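You operate a simulated robot arm through the tools that you are given. There is no shell and no other tool. Be economical: measure what you need, move in short steps, check, and stop when the job is done.

You are at the controls of a simulated two-armed robot. One attempt, no reset.

TASK
Open the left table drawer, put the red rubber ring on the top of the green-marked table away in the inside of the left table drawer and shut the drawer again. Put the grey rubber pad on the top of the yellow-marked table away on the table under the work lamp. Pick up the purple cup with one hand, pass it to the other hand and put it on the right half of the grey work bench. Put the three-well mould marked "26" from the top of the blue-marked table on the brown folder and the three-well mould labelled "92" on the right half of the grey work bench. Take the black rubber disc from the left half of the grey work bench and leave it on the blue lid plate. Press the blue fan button to switch it on. Fetch the green round mould and set it on the green rubber slab. Press the yellow gauge button to switch it on. Press the black button on the orange box to switch it on. Put one of the orange cups from the upper shelf of the middle rack on the lower shelf of the middle rack. Any order will do. Set down upright: purple cup, orange cup.

Only the result counts: the job must be done as asked and must still hold three seconds after the hand-in. Knocking over, shifting, dropping, spilling or breaking anything else fails it. A push-on lid holds only when it is set on centred and level and pressed home; a screw cap is set on level and turned clockwise until tight.

THE ROBOT
Two 7-joint arms with fingered hands on one trunk, on a base that drives. Base frame: it is fixed to the floor where the robot stands at the start and does not move with it; the origin is under the middle of the robot, x ahead of it, y to its left, z up. Lengths are in m, angles in degrees, forces in N, time in s.
The left shoulder is at the start at [0.102, 0.152, 1.001], the right one opposite. With the tool pointing down near the work surface each hand reaches from about 0.5 to 0.86 m from the robot's upright axis, wherever it stands, measured 20 degrees to its own side. Places, roughly: black button on the orange box [-7.9, -3, 1.3]; black rubber disc (5x5x2 cm) [-2.9, -3.9, 0.9]; blue fan button [-3, -4.3, 0.9]; blue lid plate [-2.75, -4, 0.75]; brown folder (23x31x3 cm) [-1.6, -2.3, 0.8]; green round mould [-2.25, -4.5, 0.75]; green rubber slab (16x16x2 cm) [-4.3, -6.1, 0.8]; grey rubber pad (5x5x2 cm) [-1, 0.2, 0.8]; inside of the left table drawer [0.9, -0.1, 0.6]; left table drawer [0.8, -0.1, 0.6]; lower shelf of the middle rack [1.1, 5.9, 0.4]; orange cup [0.75, 6, 1.25]; orange cup (5x5x5 cm) [0.5, 6.2, 1.1]; orange cup (8x8x11 cm) [1, 6.1, 1.1]; purple cup [-1.25, -1.25, 0.75]; red rubber ring (6x6x2 cm) [-1.2, 1.9, 0.8]; right half of the grey work bench [-1.6, -4.5, 0.8]; table under the work lamp (26x24 cm) [0.44, -1.42, 0.76]; three-well mould [-1.5, -1.75, 0.75]; yellow gauge button [-3.2, -6.2, 0.9]. Payload 3.8 kg a hand.
The tool frame of a hand sits at the grasp point between the pads (the TCP): z along the fingers, y along the line on which they close. The tips reach 0.03 m beyond it. The gripper opens to 0.104 m. The gripper's body begins 0.035 m behind the TCP. The gripper is a hand of 5 fingers: y runs from the thumb to the fingers, the wrist lies at [-0.015, -0.104, -0.178] in the tool frame.
Orientation is that of the tool frame in the base frame, as a unit quaternion [x, y, z, w]. With the fingers straight down and the wrist toward the robot, the tool's x, y and z point along [0, 1, 0], [1, 0, 0] and [0, 0, -1] of the base frame.

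THE INTERFACE
- The arms move only by the tool step_arm. It takes "left_deltas", "right_deltas" or both (then of equal length, played together; a hand with none holds still); each is a list of rows, each a list of 2 entries, a list of its own where there are three numbers: the shift along the tool's x, y, z in m, then the turn, a rotation vector about the tool's x, y, z in degrees. In form: [[[x, y, z], [ax, ay, az]], ...]. A call has 1 to 8 rows; each row is the pose to reach, as a shift and turn from the pose commanded when the call began, along the tool's axes at that moment. Rows are played at 5 a second. More than 0.05 m and 8.6 degrees between two rows, and nothing of the call is played. A pose out of reach is approached as far as the arm can. The call stops where the force on the tool passes 40 N (or 10 N more than at its start, if that is more) or the arm is blocked; 0.2 s more then pass. In this call time passes only in rows, and 0.2 s behind the last. The reply holds the time, the measured pose of the TCP, the force on the tool along the base axes, the opening and the grip force, in the units named above and with some noise, with the torque about the TCP (base axes, N m) and any sound that the robot's microphone picked up.
- Cameras (640 x 400 px; columns grow to the right, rows downward): "scene" is now at [0.1677, 0.0783, 1.1494]; the picture's right is [0.93, -0.20, -0.32], its down [-0.37, -0.34, -0.86] and it looks along [0.06, 0.92, -0.39] (base axes); focal length 214 px, centre (320, 200). "left" rides on the left gripper at [-0.08, -0.078, -0.141] in its tool frame; the picture's right is [-0.78, -0.30, 0.56], its down [0.54, -0.78, 0.33] and it looks along [0.33, 0.56, 0.76] (tool axes); focal length 247 px, centre (320, 200). "right" rides on the right gripper at [0.08, -0.078, -0.141] in its tool frame; the picture's right is [-0.78, 0.30, -0.56], its down [-0.54, -0.78, 0.33] and it looks along [-0.33, 0.56, 0.76] (tool axes); focal length 247 px, centre (320, 200). There is no depth. A picture from a camera that has moved, and an enlarged one, comes with that camera's place and axes in the base frame and with its lens. The place of the scene camera against the robot may be out by one fixed shift of up to 0.025 m in any direction.
- snapshot(camera): a new picture of that camera. The clock stands still meanwhile.
- lift_body(by): slides the trunk up (or, below 0, down) by that many m; the arms and the scene camera ride with it, the base frame stays. It gives what a move gives, with no picture.
- roll_base(legs): drives the robot by 1 to 6 legs, each [ahead, left, turn to the left] in m, m and degrees, along the robot's own axes; the way and the turn of a leg run together, so that a leg with both is an arc; at most 1.5 m and 180 degrees a leg. The arms and the cameras ride along, it lands a little off, and it stops where it bumps. It gives what a move gives.
- curl_fingers(index, middle, ring, little, thumb_bend, thumb_turn, hand): sets how far each is bent, from 0 (flat) to 1 (curled in); at 0.3 the hand is open as for a grip, at 0.7 the pads meet at the TCP. One left out holds its place. A second passes; each finger stops where it meets its share of the squeeze, and holds until it gets a number again. It is the only way to open and close the hand. It gives what a move gives, with no picture; readings hold the bend of each and the force on index, middle, ring, little, thumb and palm. thumb_turn goes from beside the hand (0) to across from the fingers (1), as for a grip.
- turn_head(pan, tilt): turns the head with the scene camera to pan (to the left, within 80 degrees either way) and tilt (down, from -29 to 69), counted from straight ahead of the robot. It gives what a move gives.
- zoom(camera, box): a new picture of the part [left, top, right, bottom] of that camera's present view, enlarged. The clock stands still meanwhile.
- hand_in(): hands the job in; it is judged then, once.

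Go step by step. Nothing tells you exact positions but the pictures and the camera data: compare them with the known pose of the tool, close in by small moves and look again before you grip or let go. The budget is 546 turns and 338 pictures, counting those below and the enlarged ones. Unless the task says otherwise, let go and move clear before handing in.

The tools are called after "Request:" as name(argument=value, ...) on one line, values as JSON. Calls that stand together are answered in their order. step_arm: Moves the arms, as the interface text tells. Its arguments: {"type":"object","properties":{"left_deltas":{"type":"array"},"right_deltas":{"type":"array"}},"required":[]} The other tools are called the same way: lift_body (by) slides the trunk up or down; curl_fingers (index, middle, ring, little, thumb_bend, thumb_turn, hand) moves the fingers one by one; roll_base (legs) drives the base; turn_head (pan, tilt) turns the head that bears the scene camera; snapshot (camera) takes a picture; zoom (camera, box) takes an enlarged picture of a part of a camera's view; hand_in () hands the job in.

At the start:

```text
time_s: 0.0
left_eef_pos: [0.3478, 0.4092, 1.0392]
left_tool_rot: [0.708, 0.707, 0.0, 0.001]
left_ft_force: [-0.3, -0.3, 0.4]
left_moment: [0.0, 0.01, 0.0]
left_width: 0.1037
left_grip_force: 0.0
left_shape: jaw
left_bend: [0.3, 0.3, 0.3, 0.3, 0.3, 0.98]
left_finger forces: [0.0, 0.0, 0.0, 0.1, 0.1, 0.0]
right_eef_pos: [0.5956, 0.0138, 1.0067]
right_tool_rot: [0.707, 0.707, 0.0, 0.0]
right_ft_force: [0.8, 0.0, -0.4]
right_moment: [0.0, -0.06, -0.01]
right_width: 0.1037
right_grip_force: 0.1
right_shape: jaw
right_bend: [0.3, 0.3, 0.3, 0.3, 0.3, 0.98]
right_finger forces: [0.0, 0.0, 0.0, 0.0, 0.0, 0.1]
trunk travel left (down, up): [-0.1, 0.356]
robot x, y, heading: [-0.0008, 0.0048, -0.0]
head pan, tilt: [78.5, 20.5]
```

scene: 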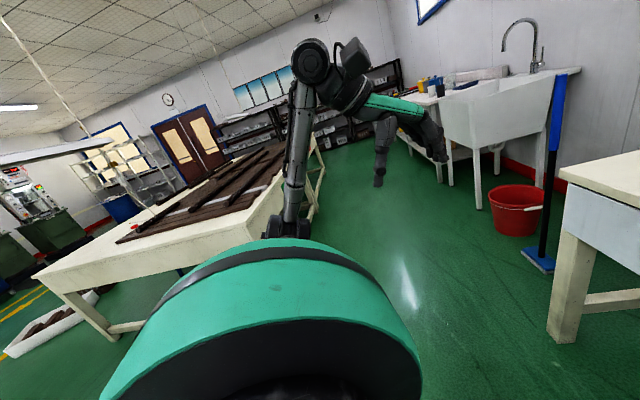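
right: 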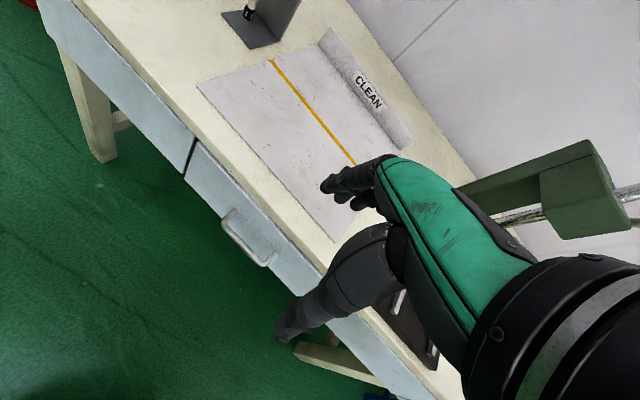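
left: 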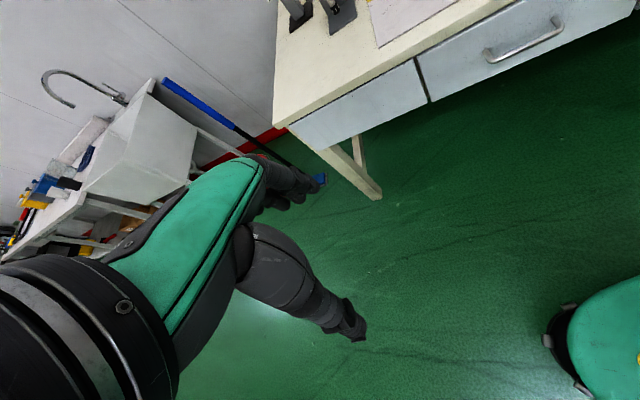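

I'm standing in front of a drawer table with the camera turned left. I'll look around first.

Request:
turn_head(pan=0, tilt=35)

Request:
snapshot(camera="scene")

```text
time_s: 1.5
left_eef_pos: [0.348, 0.4098, 1.0371]
left_tool_rot: [0.707, 0.707, 0.0, 0.0]
left_ft_force: [0.4, 0.0, 0.4]
left_moment: [0.0, -0.01, 0.02]
left_width: 0.1036
left_grip_force: 0.1
left_shape: jaw
left_bend: [0.3, 0.3, 0.3, 0.3, 0.3, 0.98]
left_finger forces: [0.1, 0.0, 0.0, 0.1, 0.1, 0.1]
right_eef_pos: [0.5964, 0.0135, 1.0063]
right_tool_rot: [0.707, 0.707, -0.001, 0.0]
right_ft_force: [-0.1, 0.4, 0.4]
right_moment: [0.04, -0.01, -0.01]
right_width: 0.1037
right_grip_force: 0.0
right_shape: jaw
right_bend: [0.3, 0.3, 0.3, 0.3, 0.3, 0.98]
right_finger forces: [0.1, 0.0, 0.0, 0.1, 0.0, 0.0]
trunk travel left (down, up): [-0.1, 0.356]
robot x, y, heading: [0.0021, -0.0, 0.2]
head pan, tilt: [0.0, 35.0]
```

```text
334 pictures are left
camera scene: at [0.226, -0.0128, 1.1051], right [0.0, -1.0, 0.0], down [-0.81, 0.0, -0.59], along [0.59, 0.0, -0.81], focal length 214 px, centre (320, 200)
```

scene: 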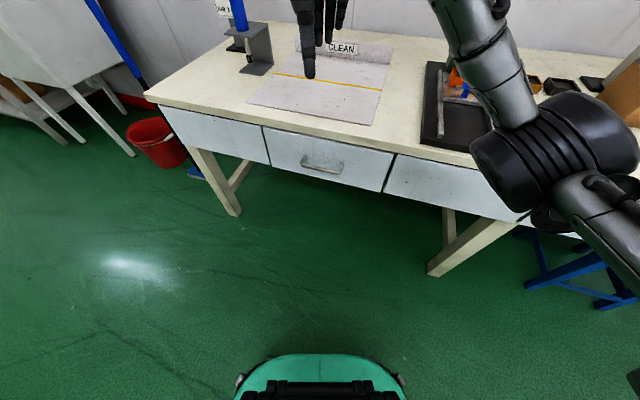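

The drawer with a handle is straight ahead. I'll survey the room before driving.

Request:
turn_head(pan=-75, tilt=5)

Request:
snapshot(camera="scene")

Request:
roll_base(legs=[[-0.35, 0, 0], [0, 0, 90]])

Request:
turn_head(pan=0, tilt=5)

Request:
snapshot(camera="scene")

Request:
roll_base(legs=[[0, 0, 90]])

Request:
snapshot(camera="scene")

```text
time_s: 3.0
left_eef_pos: [0.349, 0.4114, 1.0378]
left_tool_rot: [0.707, 0.707, -0.001, 0.001]
left_ft_force: [0.5, -0.7, -0.9]
left_moment: [-0.01, 0.0, -0.03]
left_width: 0.1036
left_grip_force: 0.0
left_shape: jaw
left_bend: [0.3, 0.3, 0.3, 0.3, 0.3, 0.98]
left_finger forces: [0.1, 0.1, 0.0, 0.0, 0.0, 0.0]
right_eef_pos: [0.5965, 0.0141, 1.0067]
right_tool_rot: [0.707, 0.707, 0.0, 0.001]
right_ft_force: [-0.3, 0.6, -0.9]
right_moment: [-0.01, 0.0, 0.02]
right_width: 0.1037
right_grip_force: 0.0
right_shape: jaw
right_bend: [0.3, 0.3, 0.3, 0.3, 0.3, 0.98]
right_finger forces: [0.0, 0.1, 0.1, 0.1, 0.1, 0.1]
trunk travel left (down, up): [-0.1, 0.356]
robot x, y, heading: [-0.0012, 0.0012, 0.0]
head pan, tilt: [-75.0, 5.0]
```

```text
333 pictures are left
camera scene: at [0.1808, -0.1015, 1.1715], right [-0.91, -0.26, 0.31], down [-0.34, 0.08, -0.93], along [0.22, -0.96, -0.17], focal length 214 px, centre (320, 200)
```

scene: 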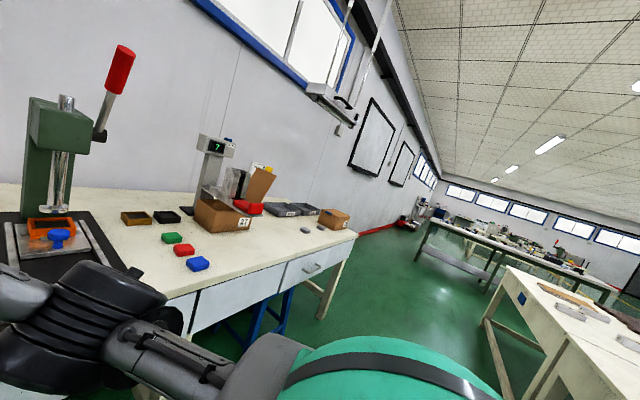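

```text
time_s: 5.1
left_eef_pos: [0.0685, 0.4401, 1.0098]
left_tool_rot: [0.671, 0.741, -0.023, 0.007]
left_ft_force: [2.2, 3.1, -2.9]
left_moment: [-0.32, 0.16, -0.06]
left_width: 0.104
left_grip_force: 0.0
left_shape: jaw
left_bend: [0.3, 0.3, 0.3, 0.3, 0.3, 0.98]
left_finger forces: [0.1, 0.1, 0.0, 0.1, 0.0, 0.0]
right_eef_pos: [0.3556, 0.0651, 0.9941]
right_tool_rot: [0.675, 0.737, -0.023, 0.011]
right_ft_force: [0.6, 3.5, -1.5]
right_moment: [-0.18, 0.06, -0.04]
right_width: 0.104
right_grip_force: 0.0
right_shape: jaw
right_bend: [0.3, 0.3, 0.3, 0.3, 0.3, 0.97]
right_finger forces: [0.0, 0.0, 0.0, 0.0, 0.1, 0.1]
trunk travel left (down, up): [-0.1, 0.356]
robot x, y, heading: [-0.2437, -0.0492, 5.8]
head pan, tilt: [-75.0, 5.0]
stopped in leg 1: the robot was blocked; the commanded pose is now the measured one
```

```text
time_s: 6.5
left_eef_pos: [0.0583, 0.4004, 1.0349]
left_tool_rot: [0.675, 0.738, 0.0, -0.001]
left_ft_force: [-0.3, -0.2, 0.3]
left_moment: [0.02, -0.04, -0.01]
left_width: 0.1042
left_grip_force: 0.0
left_shape: jaw
left_bend: [0.3, 0.3, 0.3, 0.3, 0.3, 0.98]
left_finger forces: [0.0, 0.0, 0.0, 0.0, 0.0, 0.0]
right_eef_pos: [0.3462, 0.0236, 1.0074]
right_tool_rot: [0.679, 0.734, -0.004, 0.004]
right_ft_force: [0.1, 0.4, 0.5]
right_moment: [0.03, 0.04, 0.0]
right_width: 0.104
right_grip_force: 0.0
right_shape: jaw
right_bend: [0.3, 0.3, 0.3, 0.3, 0.3, 0.97]
right_finger forces: [0.0, 0.1, 0.0, 0.0, 0.0, 0.1]
trunk travel left (down, up): [-0.1, 0.356]
robot x, y, heading: [-0.244, -0.05, 5.7]
head pan, tilt: [0.0, 5.0]
```

```text
332 pictures are left
camera scene: at [-0.0013, -0.0388, 1.1495], right [0.1, -1.0, 0.0], down [-0.4, -0.04, -0.91], along [0.91, 0.09, -0.41], focal length 214 px, centre (320, 200)
```

scene: 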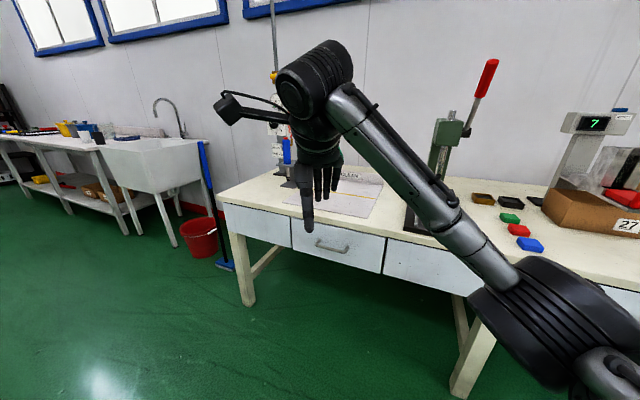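

```text
time_s: 10.7
left_eef_pos: [-0.6787, 0.2625, 1.0348]
left_tool_rot: [-0.032, 0.999, -0.001, 0.0]
left_ft_force: [0.6, 1.0, 0.3]
left_moment: [0.0, -0.02, 0.0]
left_width: 0.1039
left_grip_force: 0.0
left_shape: jaw
left_bend: [0.3, 0.3, 0.3, 0.3, 0.3, 0.98]
left_finger forces: [0.1, 0.0, 0.1, 0.1, 0.0, 0.0]
right_eef_pos: [-0.2944, 0.5387, 1.0071]
right_tool_rot: [-0.025, 1.0, 0.0, 0.005]
right_ft_force: [-0.6, 0.0, 0.3]
right_moment: [-0.02, 0.02, 0.01]
right_width: 0.1041
right_grip_force: 0.0
right_shape: jaw
right_bend: [0.3, 0.3, 0.3, 0.3, 0.3, 0.97]
right_finger forces: [0.1, 0.0, 0.0, 0.0, 0.0, 0.0]
trunk travel left (down, up): [-0.1, 0.356]
robot x, y, heading: [-0.2397, -0.0495, 94.1]
head pan, tilt: [0.0, 5.0]
```

```text
331 pictures are left
camera scene: at [-0.2531, 0.1781, 1.1495], right [1.0, 0.07, 0.0], down [0.03, -0.4, -0.91], along [-0.06, 0.91, -0.41], focal length 214 px, centre (320, 200)
```

scene: 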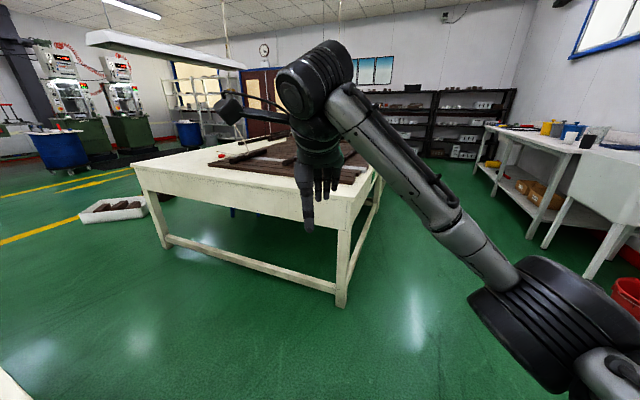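

The red ring shows on the table to the left. I'll turn on to see behind.

Request:
roll_base(legs=[[0, 0, 90]])

Request:
snapshot(camera="scene")

Request:
turn_head(pan=75, tilt=5)

Request:
snapshot(camera="scene")

```text
time_s: 14.9
left_eef_pos: [-0.5598, -0.4875, 1.0355]
left_tool_rot: [0.723, -0.691, 0.001, 0.0]
left_ft_force: [0.0, 0.7, -0.4]
left_moment: [-0.02, -0.01, 0.0]
left_width: 0.1042
left_grip_force: 0.0
left_shape: jaw
left_bend: [0.3, 0.3, 0.3, 0.3, 0.3, 0.98]
left_finger forces: [0.0, 0.1, 0.0, 0.1, 0.0, 0.0]
right_eef_pos: [-0.8312, -0.0987, 1.0078]
right_tool_rot: [0.718, -0.696, -0.004, -0.004]
right_ft_force: [-0.1, -0.6, 0.0]
right_moment: [-0.01, 0.01, -0.02]
right_width: 0.1039
right_grip_force: 0.1
right_shape: jaw
right_bend: [0.3, 0.3, 0.3, 0.3, 0.3, 0.97]
right_finger forces: [0.1, 0.0, 0.1, 0.1, 0.1, 0.0]
trunk travel left (down, up): [-0.1, 0.356]
robot x, y, heading: [-0.2364, -0.049, -177.3]
head pan, tilt: [0.0, 5.0]
```

```text
330 pictures are left
camera scene: at [-0.4805, -0.0783, 1.1494], right [-0.05, 1.0, 0.0], down [0.41, 0.02, -0.91], along [-0.91, -0.05, -0.41], focal length 214 px, centre (320, 200)
```

scene: 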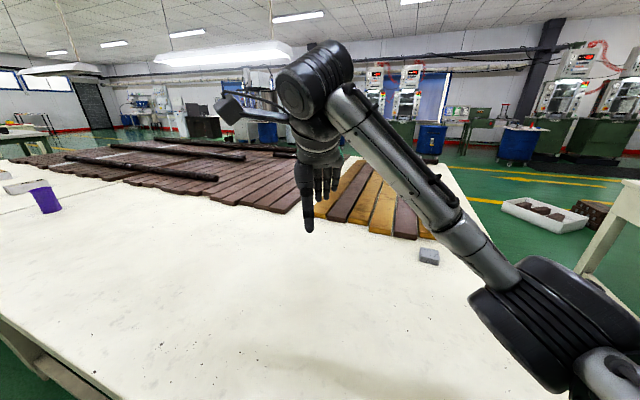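

```text
time_s: 16.4
left_eef_pos: [-0.5617, -0.4878, 1.0359]
left_tool_rot: [0.723, -0.691, 0.002, 0.0]
left_ft_force: [-0.5, 1.1, 0.1]
left_moment: [0.03, 0.02, 0.01]
left_width: 0.1041
left_grip_force: 0.0
left_shape: jaw
left_bend: [0.3, 0.3, 0.3, 0.3, 0.3, 0.98]
left_finger forces: [0.1, 0.0, 0.0, 0.1, 0.0, 0.1]
right_eef_pos: [-0.8302, -0.0983, 1.0068]
right_tool_rot: [0.718, -0.696, -0.004, -0.003]
right_ft_force: [0.3, -0.3, -0.9]
right_moment: [0.0, -0.01, 0.02]
right_width: 0.1037
right_grip_force: 0.0
right_shape: jaw
right_bend: [0.3, 0.3, 0.3, 0.3, 0.3, 0.97]
right_finger forces: [0.1, 0.0, 0.2, 0.0, 0.0, 0.1]
trunk travel left (down, up): [-0.1, 0.356]
robot x, y, heading: [-0.2364, -0.0495, -177.1]
head pan, tilt: [75.0, 5.0]
```

```text
329 pictures are left
camera scene: at [-0.4117, -0.1635, 1.1715], right [-0.93, 0.21, -0.31], down [0.34, 0.1, -0.93], along [-0.17, -0.97, -0.17], focal length 214 px, centre (320, 200)
```

scene: 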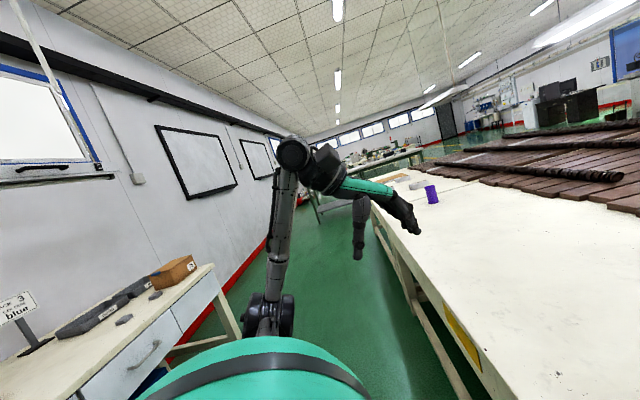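

The grey pad lies on the table just ahead to the right, within the right hand's reach. I'll look with the right hand's camera.

Request:
snapshot(camera="right")

```text
328 pictures are left
camera right: at [-0.7507, -0.177, 1.1468], right [-0.32, 0.76, 0.56], down [0.76, 0.56, -0.33], along [-0.57, 0.32, -0.76], focal length 247 px, centre (320, 200)
```

right: 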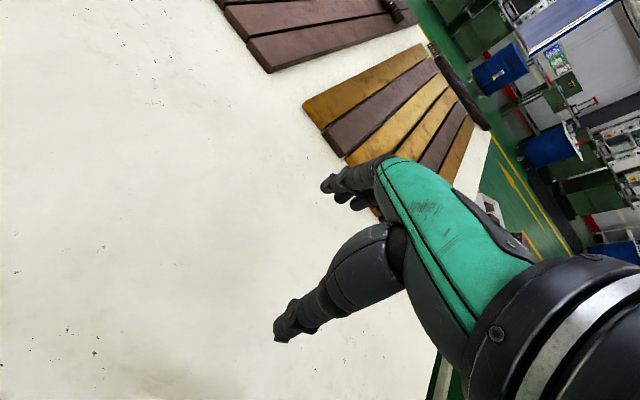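

Request:
step_arm(right_deltas=[[[-0.045, 0.015, 0.0], [0, 0, 0]], [[-0.09, 0.03, 0.0], [0, 0, 0]], [[-0.135, 0.045, 0.01], [0, 0, 0]], [[-0.18, 0.06, 0.03], [0, 0, 0]], [[-0.22, 0.075, 0.05], [0, 0, 0]], [[-0.26, 0.09, 0.06], [0, 0, 0]], [[-0.28, 0.1, 0.08], [0, 0, 0]]])

Request:
turn_head(pan=-15, tilt=20)

Request:
snapshot(camera="right")

Request:
snapshot(camera="scene")

```text
refused: row 4 steps farther than a row can; nothing moved
```

```text
time_s: 18.0
left_eef_pos: [-0.5602, -0.489, 1.0351]
left_tool_rot: [0.723, -0.691, 0.001, 0.0]
left_ft_force: [0.2, 0.3, 0.8]
left_moment: [0.03, -0.02, -0.01]
left_width: 0.1043
left_grip_force: 0.0
left_shape: jaw
left_bend: [0.3, 0.3, 0.3, 0.3, 0.3, 0.98]
left_finger forces: [0.0, 0.0, 0.0, 0.0, 0.1, 0.0]
right_eef_pos: [-0.8303, -0.0983, 1.0079]
right_tool_rot: [0.718, -0.696, -0.003, -0.004]
right_ft_force: [-0.8, 0.1, -0.3]
right_moment: [-0.02, 0.0, 0.04]
right_width: 0.1042
right_grip_force: 0.0
right_shape: jaw
right_bend: [0.3, 0.3, 0.3, 0.3, 0.3, 0.97]
right_finger forces: [0.0, 0.0, 0.0, 0.0, 0.1, 0.0]
trunk travel left (down, up): [-0.1, 0.356]
robot x, y, heading: [-0.2394, -0.0515, -177.1]
head pan, tilt: [-15.0, 20.0]
```

```text
327 pictures are left
camera right: at [-0.7507, -0.177, 1.1468], right [-0.32, 0.76, 0.56], down [0.76, 0.56, -0.33], along [-0.57, 0.32, -0.76], focal length 247 px, centre (320, 200)
```

right: 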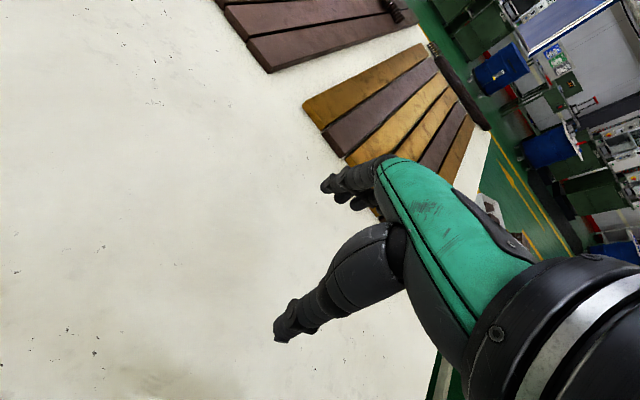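

```text
326 pictures are left
camera scene: at [-0.4721, -0.0537, 1.127], right [0.19, 0.98, 0.08], down [0.62, -0.06, -0.78], along [-0.76, 0.2, -0.62], focal length 214 px, centre (320, 200)
```

scene: 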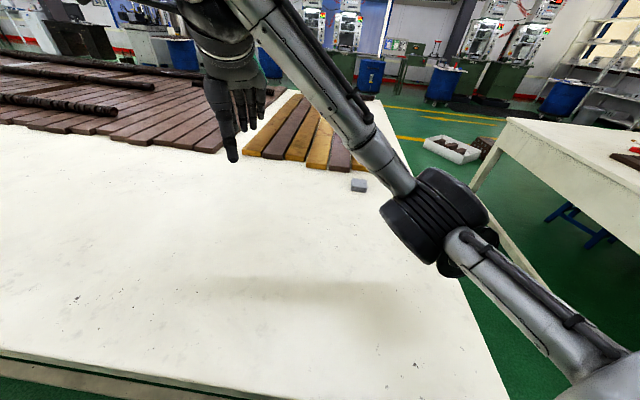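

Request:
step_arm(right_deltas=[[[-0.045, 0.015, 0.0], [0, 0, 0]], [[-0.09, 0.03, 0.0], [0, 0, 0]], [[-0.135, 0.045, 0.01], [0, 0, 0]], [[-0.175, 0.06, 0.02], [0, 0, 0]], [[-0.215, 0.075, 0.035], [0, 0, 0]], [[-0.25, 0.09, 0.055], [0, 0, 0]], [[-0.28, 0.1, 0.08], [0, 0, 0]]])

Request:
snapshot(camera="right")

Request:
snapshot(camera="scene")

```text
time_s: 19.6
left_eef_pos: [-0.5608, -0.4883, 1.0359]
left_tool_rot: [0.724, -0.69, 0.001, -0.001]
left_ft_force: [-0.5, 0.3, -0.3]
left_moment: [0.0, 0.0, -0.04]
left_width: 0.1041
left_grip_force: 0.0
left_shape: jaw
left_bend: [0.3, 0.3, 0.3, 0.3, 0.3, 0.98]
left_finger forces: [0.1, 0.1, 0.1, 0.0, 0.1, 0.0]
right_eef_pos: [-0.9397, 0.1814, 0.9284]
right_tool_rot: [0.718, -0.696, -0.004, -0.004]
right_ft_force: [-0.8, 0.3, -1.0]
right_moment: [-0.02, 0.02, -0.02]
right_width: 0.1042
right_grip_force: 0.1
right_shape: jaw
right_bend: [0.3, 0.3, 0.3, 0.3, 0.3, 0.97]
right_finger forces: [0.1, 0.0, 0.0, 0.0, 0.0, 0.0]
trunk travel left (down, up): [-0.1, 0.356]
robot x, y, heading: [-0.2386, -0.0512, -177.1]
head pan, tilt: [-15.0, 20.0]
```

```text
325 pictures are left
camera right: at [-0.8605, 0.1041, 1.0683], right [-0.32, 0.76, 0.56], down [0.76, 0.56, -0.33], along [-0.57, 0.32, -0.76], focal length 247 px, centre (320, 200)
```

right: 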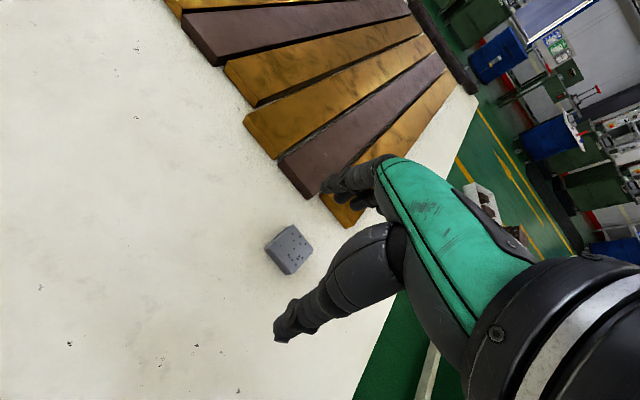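

```text
324 pictures are left
camera scene: at [-0.4724, -0.0528, 1.1269], right [0.2, 0.98, 0.08], down [0.62, -0.06, -0.78], along [-0.76, 0.2, -0.62], focal length 214 px, centre (320, 200)
```

scene: 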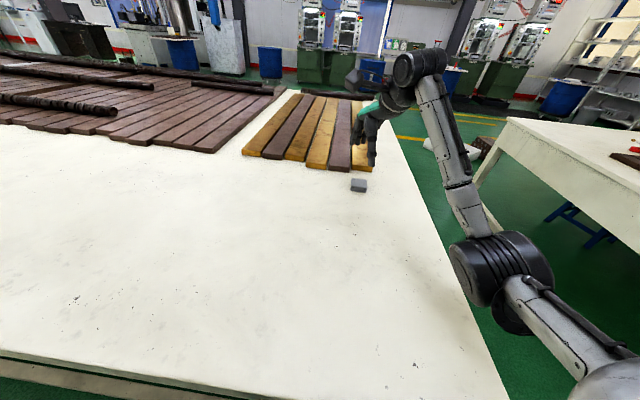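

Request:
step_arm(right_deltas=[[[-0.01, 0.015, 0.02], [0, 0, 8]], [[-0.02, 0.03, 0.04], [0, 0, 16]], [[-0.03, 0.042, 0.065], [0, 0, 24]]])

Request:
snapshot(camera="right")

Request:
zoom(camera="scene", box=[300, 100, 460, 200])

```text
time_s: 20.4
left_eef_pos: [-0.5615, -0.4878, 1.0337]
left_tool_rot: [0.722, -0.692, 0.001, -0.001]
left_ft_force: [-0.1, -0.7, 0.5]
left_moment: [0.0, 0.0, -0.02]
left_width: 0.1042
left_grip_force: 0.0
left_shape: jaw
left_bend: [0.3, 0.3, 0.3, 0.3, 0.3, 0.98]
left_finger forces: [0.0, 0.1, 0.0, 0.0, 0.0, 0.1]
right_eef_pos: [-0.9848, 0.2096, 0.8645]
right_tool_rot: [-0.557, 0.831, 0.004, 0.004]
right_ft_force: [0.2, 0.6, -0.2]
right_moment: [0.0, 0.01, 0.02]
right_width: 0.1039
right_grip_force: 0.0
right_shape: jaw
right_bend: [0.3, 0.3, 0.3, 0.3, 0.3, 0.97]
right_finger forces: [0.0, 0.0, 0.1, 0.0, 0.0, 0.0]
trunk travel left (down, up): [-0.1, 0.356]
robot x, y, heading: [-0.24, -0.0506, -177.0]
head pan, tilt: [-15.0, 20.0]
```

```text
323 pictures are left
camera right: at [-0.9427, 0.1059, 1.0029], right [0.02, 0.82, 0.57], down [0.92, 0.2, -0.33], along [-0.39, 0.53, -0.76], focal length 247 px, centre (320, 200)
```

right: 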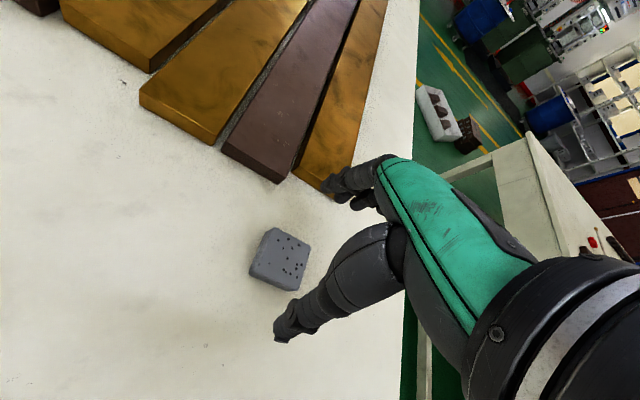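

```text
4.00 times, centred on (380, 150) of scene
camera zoom: at [-0.4726, -0.0536, 1.1268], right [0.2, 0.98, 0.08], down [0.62, -0.06, -0.78], along [-0.76, 0.2, -0.62], focal length 858 px, centre (80, 400)
```

zoom: 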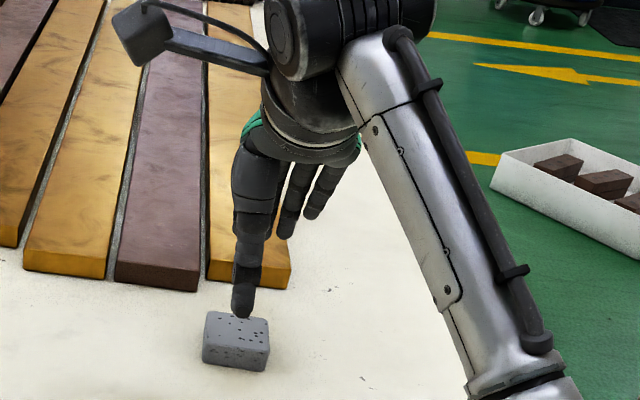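

The pad is under the right TCP and aligned. I'll go down and grip it.

Request:
step_arm(right_deltas=[[[0.0, 0.0, 0.035], [0, 0, 0]], [[0, 0, 0.06], [0, 0, 0]], [[0, 0, 0.07], [0, 0, 0]]])

Request:
curl_fingers(hand="right", index=0.7, middle=0.7, ring=0.7, little=0.7, thumb_bend=0.7)

Request:
snapshot(camera="right")

```text
time_s: 21.2
left_eef_pos: [-0.5609, -0.4883, 1.0355]
left_tool_rot: [0.723, -0.691, 0.001, 0.0]
left_ft_force: [0.4, 0.0, -0.9]
left_moment: [-0.03, 0.0, 0.01]
left_width: 0.104
left_grip_force: 0.0
left_shape: jaw
left_bend: [0.3, 0.3, 0.3, 0.3, 0.3, 0.98]
left_finger forces: [0.0, 0.1, 0.0, 0.1, 0.0, 0.1]
right_eef_pos: [-0.9845, 0.2088, 0.7967]
right_tool_rot: [-0.558, 0.83, 0.005, 0.003]
right_ft_force: [-0.3, 0.4, 0.2]
right_moment: [0.01, 0.06, -0.05]
right_width: 0.1039
right_grip_force: 0.1
right_shape: jaw
right_bend: [0.3, 0.3, 0.3, 0.3, 0.3, 0.97]
right_finger forces: [0.0, 0.0, 0.0, 0.0, 0.1, 0.0]
trunk travel left (down, up): [-0.1, 0.356]
robot x, y, heading: [-0.2375, -0.0487, -177.0]
head pan, tilt: [-15.0, 20.0]
```

```text
time_s: 22.2
left_eef_pos: [-0.5591, -0.4882, 1.0355]
left_tool_rot: [0.723, -0.691, 0.0, 0.0]
left_ft_force: [-0.6, -0.5, -0.8]
left_moment: [-0.02, 0.01, 0.01]
left_width: 0.104
left_grip_force: 0.1
left_shape: jaw
left_bend: [0.3, 0.3, 0.3, 0.3, 0.3, 0.98]
left_finger forces: [0.0, 0.0, 0.0, 0.0, 0.1, 0.1]
right_eef_pos: [-0.9833, 0.2083, 0.7985]
right_tool_rot: [-0.558, 0.83, 0.005, 0.001]
right_ft_force: [-4.7, 1.2, 14.3]
right_moment: [0.17, 0.31, 0.01]
right_width: 0.0436
right_grip_force: 24.9
right_shape: fingers
right_bend: [0.59, 0.62, 0.64, 0.7, 0.53, 0.94]
right_finger forces: [8.8, 18.5, 4.4, 0.0, 17.2, 0.0]
trunk travel left (down, up): [-0.1, 0.356]
robot x, y, heading: [-0.2379, -0.0508, -177.0]
head pan, tilt: [-15.0, 20.0]
```

```text
321 pictures are left
camera right: at [-0.941, 0.104, 0.9377], right [0.02, 0.82, 0.57], down [0.92, 0.21, -0.34], along [-0.39, 0.53, -0.75], focal length 247 px, centre (320, 200)
```

right: 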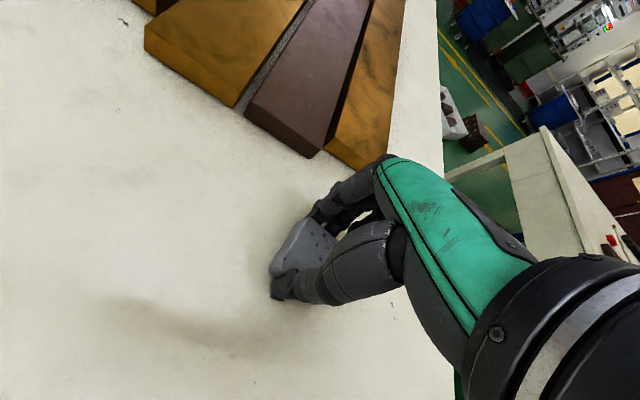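

The pad is gripped. I'll lift it and check.

Request:
step_arm(right_deltas=[[[0.0, 0.0, -0.02], [0, 0, 0]], [[0, 0, -0.06], [0, 0, 0]], [[0, 0, -0.1], [0, 0, 0]], [[0, 0, -0.14], [0, 0, 0]], [[0, 0, -0.18], [0, 0, 0]]])

Request:
snapshot(camera="right")

```text
time_s: 23.4
left_eef_pos: [-0.5609, -0.489, 1.0343]
left_tool_rot: [0.723, -0.691, 0.002, 0.0]
left_ft_force: [0.7, 0.1, -0.5]
left_moment: [-0.02, 0.05, -0.01]
left_width: 0.1041
left_grip_force: 0.0
left_shape: jaw
left_bend: [0.3, 0.3, 0.3, 0.3, 0.3, 0.98]
left_finger forces: [0.0, 0.0, 0.0, 0.0, 0.0, 0.1]
right_eef_pos: [-0.9808, 0.2094, 0.9781]
right_tool_rot: [-0.558, 0.83, 0.004, 0.003]
right_ft_force: [-0.1, 0.2, -1.1]
right_moment: [-0.01, 0.02, -0.03]
right_width: 0.0436
right_grip_force: 18.2
right_shape: fingers
right_bend: [0.59, 0.63, 0.65, 0.7, 0.53, 0.94]
right_finger forces: [7.6, 6.7, 4.0, 0.1, 18.3, 0.0]
trunk travel left (down, up): [-0.1, 0.356]
robot x, y, heading: [-0.2413, -0.049, -177.2]
head pan, tilt: [-15.0, 20.0]
```

```text
320 pictures are left
camera right: at [-0.939, 0.1048, 1.1167], right [0.02, 0.82, 0.57], down [0.92, 0.21, -0.33], along [-0.39, 0.53, -0.76], focal length 247 px, centre (320, 200)
```

right: 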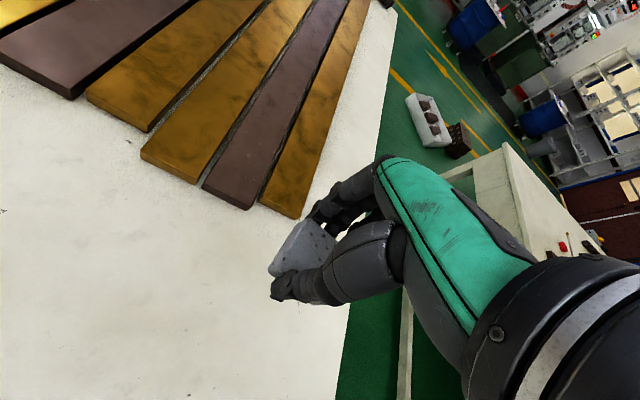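

Pad held. The wall table runs slanted (about -17°). I'll drive along the aisle to stand before its right end and face it.

Request:
roll_base(legs=[[-0.083, 0.966, 0], [0, 0, 80], [0, 0, 80]])

Request:
turn_head(pan=-20, tilt=20)

Request:
snapshot(camera="scene")

Request:
snapshot(camera="right")

```text
time_s: 35.3
left_eef_pos: [0.3446, -0.7201, 1.0339]
left_tool_rot: [0.813, 0.582, 0.0, -0.001]
left_ft_force: [0.7, 0.0, -0.1]
left_moment: [-0.04, 0.0, 0.01]
left_width: 0.1042
left_grip_force: 0.1
left_shape: jaw
left_bend: [0.3, 0.3, 0.3, 0.3, 0.3, 0.98]
left_finger forces: [0.0, 0.0, 0.1, 0.0, 0.0, 0.0]
right_eef_pos: [0.4828, -1.5219, 0.9778]
right_tool_rot: [0.918, 0.396, -0.004, 0.005]
right_ft_force: [-0.6, -0.3, -0.5]
right_moment: [0.03, -0.02, 0.02]
right_width: 0.0427
right_grip_force: 15.9
right_shape: fingers
right_bend: [0.6, 0.64, 0.65, 0.7, 0.53, 0.94]
right_finger forces: [7.3, 6.2, 3.5, 0.0, 17.0, 0.0]
trunk travel left (down, up): [-0.1, 0.356]
robot x, y, heading: [-0.1146, -1.0077, -18.3]
head pan, tilt: [-15.0, 20.0]
```

```text
time_s: 35.9
left_eef_pos: [0.3445, -0.721, 1.0336]
left_tool_rot: [0.813, 0.583, 0.001, -0.001]
left_ft_force: [0.7, -0.3, 1.0]
left_moment: [-0.02, -0.03, -0.01]
left_width: 0.104
left_grip_force: 0.2
left_shape: jaw
left_bend: [0.3, 0.3, 0.3, 0.3, 0.3, 0.98]
left_finger forces: [0.0, 0.0, 0.0, 0.0, 0.1, 0.0]
right_eef_pos: [0.4824, -1.5223, 0.9767]
right_tool_rot: [0.918, 0.396, -0.005, 0.004]
right_ft_force: [-0.6, -0.1, -0.6]
right_moment: [0.04, -0.04, -0.02]
right_width: 0.0424
right_grip_force: 17.1
right_shape: fingers
right_bend: [0.6, 0.64, 0.65, 0.7, 0.53, 0.94]
right_finger forces: [7.2, 6.2, 3.5, 0.0, 17.0, 0.0]
trunk travel left (down, up): [-0.1, 0.356]
robot x, y, heading: [-0.1177, -1.0092, -18.6]
head pan, tilt: [-20.0, 20.0]
```

```text
319 pictures are left
camera scene: at [0.0954, -1.1247, 1.1278], right [-0.6, -0.79, 0.11], down [-0.54, 0.3, -0.78], along [0.59, -0.53, -0.61], focal length 214 px, centre (320, 200)
```

scene: 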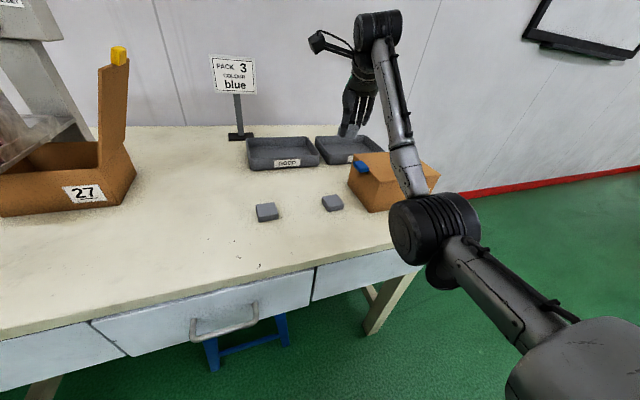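

```text
318 pictures are left
camera right: at [0.4817, -1.4092, 1.1158], right [-0.32, -0.76, 0.57], down [-0.93, 0.14, -0.33], along [0.17, -0.63, -0.76], focal length 247 px, centre (320, 200)
```

right: 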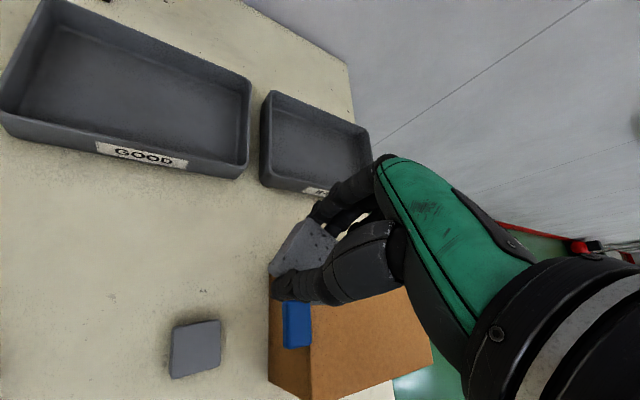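

I'm before the right end with two other grey pads, trays and a box near. I'll put my pad in the free space behind and between them.

Request:
step_arm(right_deltas=[[[0.033, -0.026, 0], [0, 0, 0]], [[0.067, -0.052, 0], [0, 0, 0]], [[0.101, -0.078, 0], [0, 0, 0]], [[0.101, -0.078, 0.045], [0, 0, 0]], [[0.101, -0.078, 0.09], [0, 0, 0]], [[0.101, -0.078, 0.12], [0, 0, 0]]])

Request:
snapshot(camera="right")

Request:
snapshot(camera="scene")

```text
time_s: 37.3
left_eef_pos: [0.3445, -0.7196, 1.0347]
left_tool_rot: [0.813, 0.583, 0.0, -0.003]
left_ft_force: [-0.3, -0.3, 0.3]
left_moment: [-0.01, -0.01, -0.04]
left_width: 0.1043
left_grip_force: 0.0
left_shape: jaw
left_bend: [0.3, 0.3, 0.3, 0.3, 0.3, 0.98]
left_finger forces: [0.0, 0.1, 0.0, 0.0, 0.0, 0.0]
right_eef_pos: [0.4971, -1.3943, 0.8514]
right_tool_rot: [0.918, 0.396, -0.003, 0.005]
right_ft_force: [-0.5, 0.0, -0.2]
right_moment: [-0.03, 0.01, 0.01]
right_width: 0.0426
right_grip_force: 16.6
right_shape: fingers
right_bend: [0.6, 0.64, 0.65, 0.7, 0.53, 0.94]
right_finger forces: [7.2, 6.1, 3.6, 0.0, 16.9, 0.0]
trunk travel left (down, up): [-0.1, 0.356]
robot x, y, heading: [-0.1186, -1.0073, -18.1]
head pan, tilt: [-20.0, 20.0]
```

```text
317 pictures are left
camera right: at [0.4958, -1.281, 0.9905], right [-0.32, -0.76, 0.57], down [-0.93, 0.14, -0.33], along [0.17, -0.63, -0.76], focal length 247 px, centre (320, 200)
```

right: 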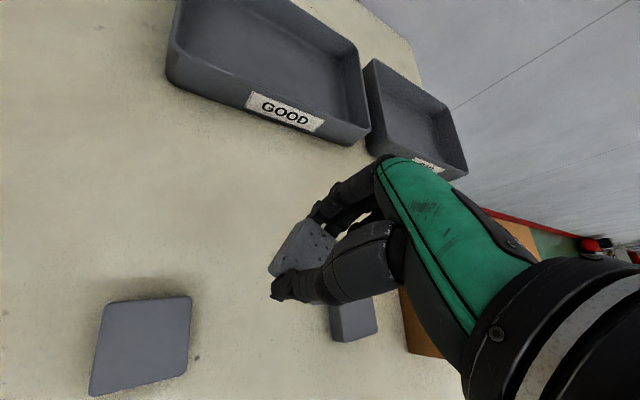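

```text
316 pictures are left
camera scene: at [0.0955, -1.1248, 1.1277], right [-0.6, -0.79, 0.11], down [-0.54, 0.3, -0.78], along [0.59, -0.53, -0.61], focal length 214 px, centre (320, 200)
```

scene: 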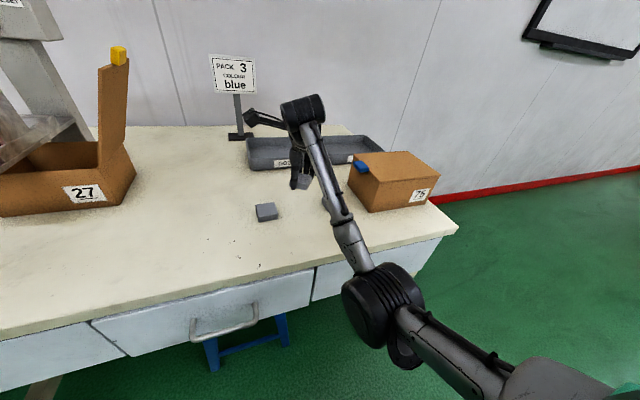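

Request:
step_arm(right_deltas=[[[0, 0, 0.03], [0, 0, 0]], [[0, 0, 0.046], [0, 0, 0]], [[0, 0, 0.05], [0, 0, 0]]])

Request:
zoom(camera="scene", box=[240, 130, 400, 230])

```text
time_s: 38.1
left_eef_pos: [0.3434, -0.7197, 1.0358]
left_tool_rot: [0.812, 0.583, 0.0, -0.001]
left_ft_force: [-0.7, 0.4, 0.7]
left_moment: [0.04, 0.01, 0.01]
left_width: 0.104
left_grip_force: 0.0
left_shape: jaw
left_bend: [0.3, 0.3, 0.3, 0.3, 0.3, 0.98]
left_finger forces: [0.1, 0.0, 0.0, 0.0, 0.0, 0.1]
right_eef_pos: [0.4952, -1.3966, 0.8041]
right_tool_rot: [0.919, 0.395, -0.004, 0.003]
right_ft_force: [-0.8, -0.2, -1.1]
right_moment: [0.0, -0.02, 0.02]
right_width: 0.0426
right_grip_force: 17.1
right_shape: fingers
right_bend: [0.6, 0.64, 0.65, 0.7, 0.53, 0.94]
right_finger forces: [7.2, 6.1, 3.6, 0.0, 16.8, 0.1]
trunk travel left (down, up): [-0.1, 0.356]
robot x, y, heading: [-0.1191, -1.0069, -18.2]
head pan, tilt: [-20.0, 20.0]
```

```text
4.00 times, centred on (320, 180) of scene
camera zoom: at [0.0953, -1.1247, 1.1278], right [-0.6, -0.79, 0.11], down [-0.54, 0.3, -0.78], along [0.59, -0.53, -0.61], focal length 858 px, centre (320, 280)
```

zoom: 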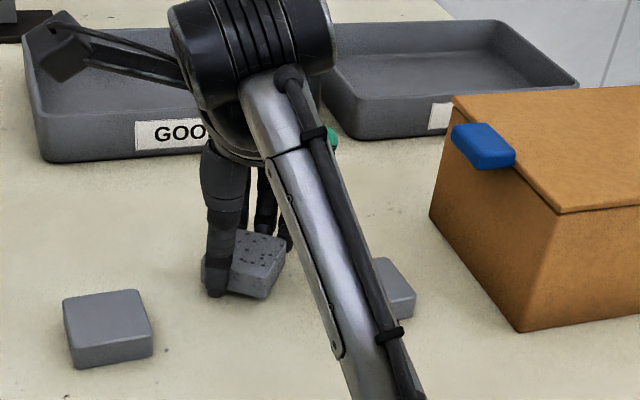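

Request:
step_arm(right_deltas=[[[0, 0, 0.003], [0, 0, 0]], [[0, 0, 0.006], [0, 0, 0]], [[0, 0, 0.009], [0, 0, 0]]])

```text
time_s: 38.9
left_eef_pos: [0.3437, -0.7201, 1.0358]
left_tool_rot: [0.813, 0.583, 0.0, -0.001]
left_ft_force: [0.6, -0.9, -0.1]
left_moment: [-0.02, 0.0, -0.02]
left_width: 0.1038
left_grip_force: 0.1
left_shape: jaw
left_bend: [0.3, 0.3, 0.3, 0.3, 0.3, 0.98]
left_finger forces: [0.0, 0.1, 0.0, 0.1, 0.0, 0.0]
right_eef_pos: [0.4939, -1.3976, 0.7989]
right_tool_rot: [0.919, 0.394, -0.002, 0.007]
right_ft_force: [1.4, -1.8, 9.8]
right_moment: [-0.1, -0.06, 0.03]
right_width: 0.0424
right_grip_force: 20.5
right_shape: fingers
right_bend: [0.6, 0.63, 0.65, 0.7, 0.53, 0.94]
right_finger forces: [7.5, 14.0, 3.4, 0.0, 17.3, 0.0]
trunk travel left (down, up): [-0.1, 0.356]
robot x, y, heading: [-0.1154, -1.0087, -18.5]
head pan, tilt: [-20.0, 20.0]
```

Contact. I'll release gently and lift away.

Request:
curl_fingers(hand="right", index=0.3, middle=0.3, ring=0.3, little=0.3, thumb_bend=0.3)

Request:
step_arm(right_deltas=[[[0, 0, -0.03], [0, 0, 0]], [[0, 0, -0.07], [0, 0, 0]], [[0, 0, -0.11], [0, 0, 0]], [[0, 0, -0.15], [0, 0, 0]], [[0, 0, -0.18], [0, 0, 0]]])

Request:
snapshot(camera="right")

```text
time_s: 39.9
left_eef_pos: [0.3437, -0.7197, 1.0346]
left_tool_rot: [0.813, 0.583, 0.0, -0.002]
left_ft_force: [-0.1, -0.3, 0.2]
left_moment: [0.0, 0.03, -0.02]
left_width: 0.1041
left_grip_force: 0.0
left_shape: jaw
left_bend: [0.3, 0.3, 0.3, 0.3, 0.3, 0.98]
left_finger forces: [0.1, 0.0, 0.0, 0.0, 0.0, 0.0]
right_eef_pos: [0.4932, -1.397, 0.7956]
right_tool_rot: [0.919, 0.395, -0.004, 0.004]
right_ft_force: [-0.6, 0.6, -0.6]
right_moment: [-0.04, -0.03, -0.01]
right_width: 0.1024
right_grip_force: 0.0
right_shape: fingers
right_bend: [0.3, 0.3, 0.3, 0.3, 0.3, 0.97]
right_finger forces: [0.0, 0.9, 0.1, 0.0, 0.1, 0.0]
trunk travel left (down, up): [-0.1, 0.356]
robot x, y, heading: [-0.1161, -1.0075, -18.1]
head pan, tilt: [-20.0, 20.0]
```

```text
time_s: 41.1
left_eef_pos: [0.3441, -0.7189, 1.0344]
left_tool_rot: [0.813, 0.583, 0.0, -0.001]
left_ft_force: [-0.2, -0.4, -0.5]
left_moment: [-0.03, -0.01, 0.01]
left_width: 0.1038
left_grip_force: 0.2
left_shape: jaw
left_bend: [0.3, 0.3, 0.3, 0.3, 0.3, 0.98]
left_finger forces: [0.0, 0.1, 0.0, 0.1, 0.1, 0.0]
right_eef_pos: [0.4959, -1.3976, 0.9784]
right_tool_rot: [0.919, 0.395, -0.004, 0.004]
right_ft_force: [-0.5, 0.0, -0.2]
right_moment: [-0.01, 0.0, -0.01]
right_width: 0.1027
right_grip_force: 0.0
right_shape: fingers
right_bend: [0.3, 0.3, 0.3, 0.3, 0.3, 0.97]
right_finger forces: [0.0, 0.0, 0.0, 0.1, 0.0, 0.1]
trunk travel left (down, up): [-0.1, 0.356]
robot x, y, heading: [-0.119, -1.0076, -18.2]
head pan, tilt: [-20.0, 20.0]
```

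```text
314 pictures are left
camera right: at [0.4946, -1.2839, 1.117], right [-0.32, -0.76, 0.57], down [-0.93, 0.14, -0.33], along [0.17, -0.63, -0.76], focal length 247 px, centre (320, 200)
```

right: 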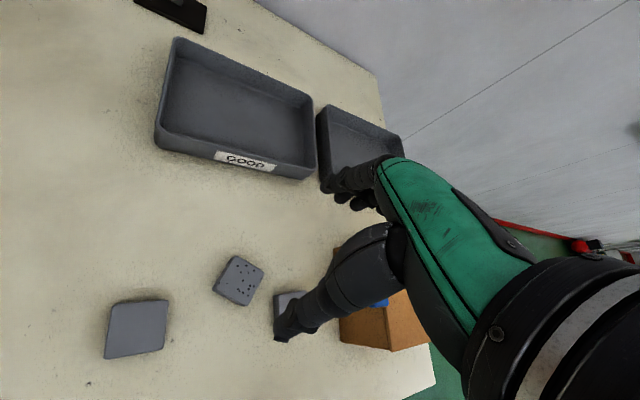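

The grey pad is in place. Next I'll go to the middle rack at the far end, turning right so the hands sweep clear of the tall items on the wall table.

Request:
roll_base(legs=[[-0.1, 0, 0], [0, 0, -134.5], [0, 0, -134.5], [0.8, -0.1, 0]])

Request:
turn_head(pan=0, tilt=0)

Request:
snapshot(camera="scene")

```text
time_s: 57.3
left_eef_pos: [-0.159, 0.1873, 1.034]
left_tool_rot: [0.161, 0.987, -0.001, -0.001]
left_ft_force: [0.1, 0.2, -0.6]
left_moment: [-0.02, -0.01, -0.01]
left_width: 0.104
left_grip_force: 0.1
left_shape: jaw
left_bend: [0.3, 0.3, 0.3, 0.3, 0.3, 0.98]
left_finger forces: [0.0, 0.0, 0.0, 0.1, 0.0, 0.0]
right_eef_pos: [0.5178, 0.3414, 0.9765]
right_tool_rot: [0.368, 0.93, 0.0, 0.005]
right_ft_force: [0.2, 1.1, 0.6]
right_moment: [0.02, -0.02, -0.02]
right_width: 0.103
right_grip_force: 0.0
right_shape: fingers
right_bend: [0.3, 0.3, 0.3, 0.3, 0.3, 0.97]
right_finger forces: [0.0, 0.0, 0.1, 0.0, 0.1, 0.1]
trunk travel left (down, up): [-0.1, 0.356]
robot x, y, heading: [0.1305, -0.2737, 71.8]
head pan, tilt: [-20.0, 20.0]
```

```text
time_s: 58.1
left_eef_pos: [-0.1591, 0.1875, 1.0345]
left_tool_rot: [0.16, 0.987, -0.001, -0.001]
left_ft_force: [0.1, 0.2, 0.6]
left_moment: [-0.01, -0.03, 0.01]
left_width: 0.1042
left_grip_force: 0.1
left_shape: jaw
left_bend: [0.3, 0.3, 0.3, 0.3, 0.3, 0.98]
left_finger forces: [0.0, 0.0, 0.0, 0.1, 0.0, 0.0]
right_eef_pos: [0.5185, 0.3414, 0.977]
right_tool_rot: [0.369, 0.929, 0.0, 0.005]
right_ft_force: [0.4, 0.2, -1.3]
right_moment: [0.01, -0.04, 0.01]
right_width: 0.1029
right_grip_force: 0.0
right_shape: fingers
right_bend: [0.3, 0.3, 0.3, 0.3, 0.3, 0.97]
right_finger forces: [0.1, 0.1, 0.0, 0.1, 0.0, 0.0]
trunk travel left (down, up): [-0.1, 0.356]
robot x, y, heading: [0.1339, -0.2697, 71.7]
head pan, tilt: [0.0, 0.0]
```

```text
313 pictures are left
camera scene: at [0.208, -0.0516, 1.1575], right [0.95, -0.31, 0.0], down [-0.1, -0.31, -0.95], along [0.29, 0.9, -0.33], focal length 214 px, centre (320, 200)
```

scene: 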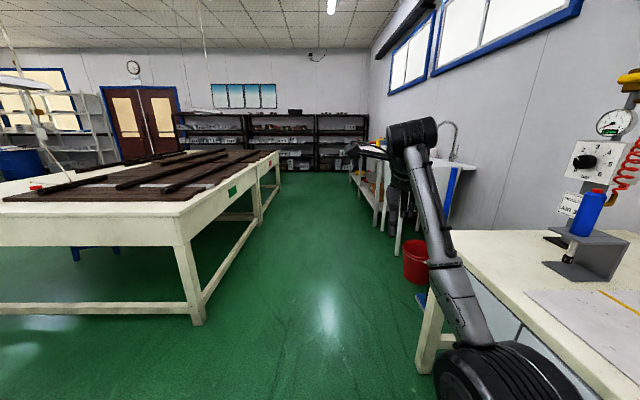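

The corridor to the racks is clear. I'll drive up to them.

Request:
roll_base(legs=[[1.5, 0, 0.6], [1.5, 0, 0], [1.3, 0, 0], [0.2, 0.9, 0]])

Request:
snapshot(camera="scene")

```text
time_s: 83.3
left_eef_pos: [0.3859, 4.7696, 1.0342]
left_tool_rot: [0.156, 0.988, -0.001, 0.0]
left_ft_force: [-0.1, -0.3, -0.5]
left_moment: [0.03, -0.01, 0.01]
left_width: 0.1041
left_grip_force: 0.1
left_shape: jaw
left_bend: [0.3, 0.3, 0.3, 0.3, 0.3, 0.98]
left_finger forces: [0.0, 0.1, 0.1, 0.0, 0.0, 0.0]
right_eef_pos: [1.0621, 4.929, 0.9774]
right_tool_rot: [0.364, 0.931, 0.0, 0.006]
right_ft_force: [-0.7, 0.6, -0.8]
right_moment: [-0.02, 0.02, 0.0]
right_width: 0.1026
right_grip_force: 0.1
right_shape: fingers
right_bend: [0.3, 0.3, 0.3, 0.3, 0.3, 0.97]
right_finger forces: [0.1, 0.1, 0.0, 0.0, 0.1, 0.0]
trunk travel left (down, up): [-0.1, 0.356]
robot x, y, heading: [0.6795, 4.3123, 72.5]
head pan, tilt: [0.0, 0.0]
```

```text
312 pictures are left
camera scene: at [0.7548, 4.5336, 1.1575], right [0.95, -0.3, 0.0], down [-0.1, -0.31, -0.95], along [0.29, 0.9, -0.32], focal length 214 px, centre (320, 200)
```

scene: 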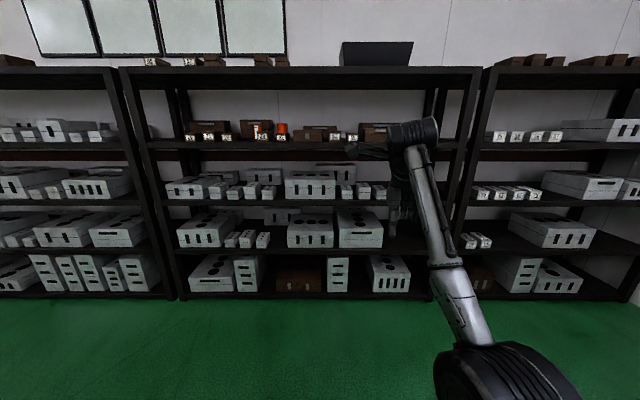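

Request:
zoom(camera="scene", box=[120, 100, 440, 300])

Request:
zoom(camera="scene", box=[180, 110, 340, 210])

```text
2.00 times, centred on (280, 200) of scene
camera zoom: at [0.7548, 4.5336, 1.1575], right [0.95, -0.3, 0.0], down [-0.1, -0.31, -0.95], along [0.29, 0.9, -0.32], focal length 429 px, centre (400, 200)
```

zoom: 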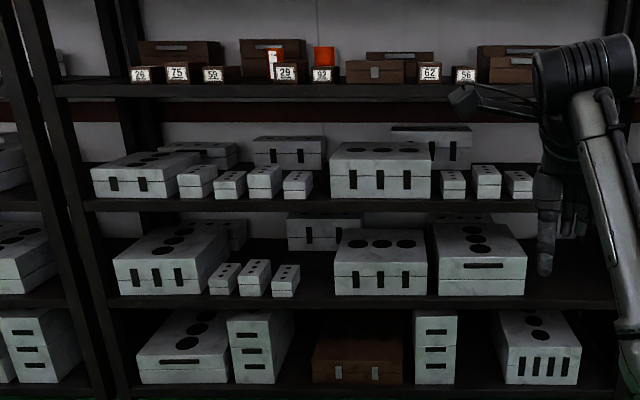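

```text
4.00 times, centred on (260, 160) of scene
camera zoom: at [0.7548, 4.5336, 1.1575], right [0.95, -0.3, 0.0], down [-0.1, -0.31, -0.95], along [0.29, 0.9, -0.32], focal length 858 px, centre (560, 360)
```

zoom: 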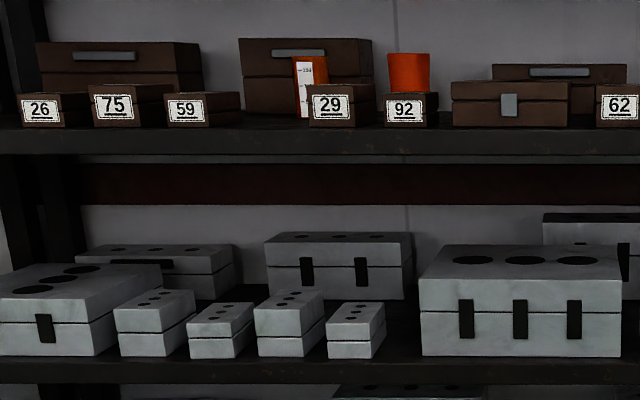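

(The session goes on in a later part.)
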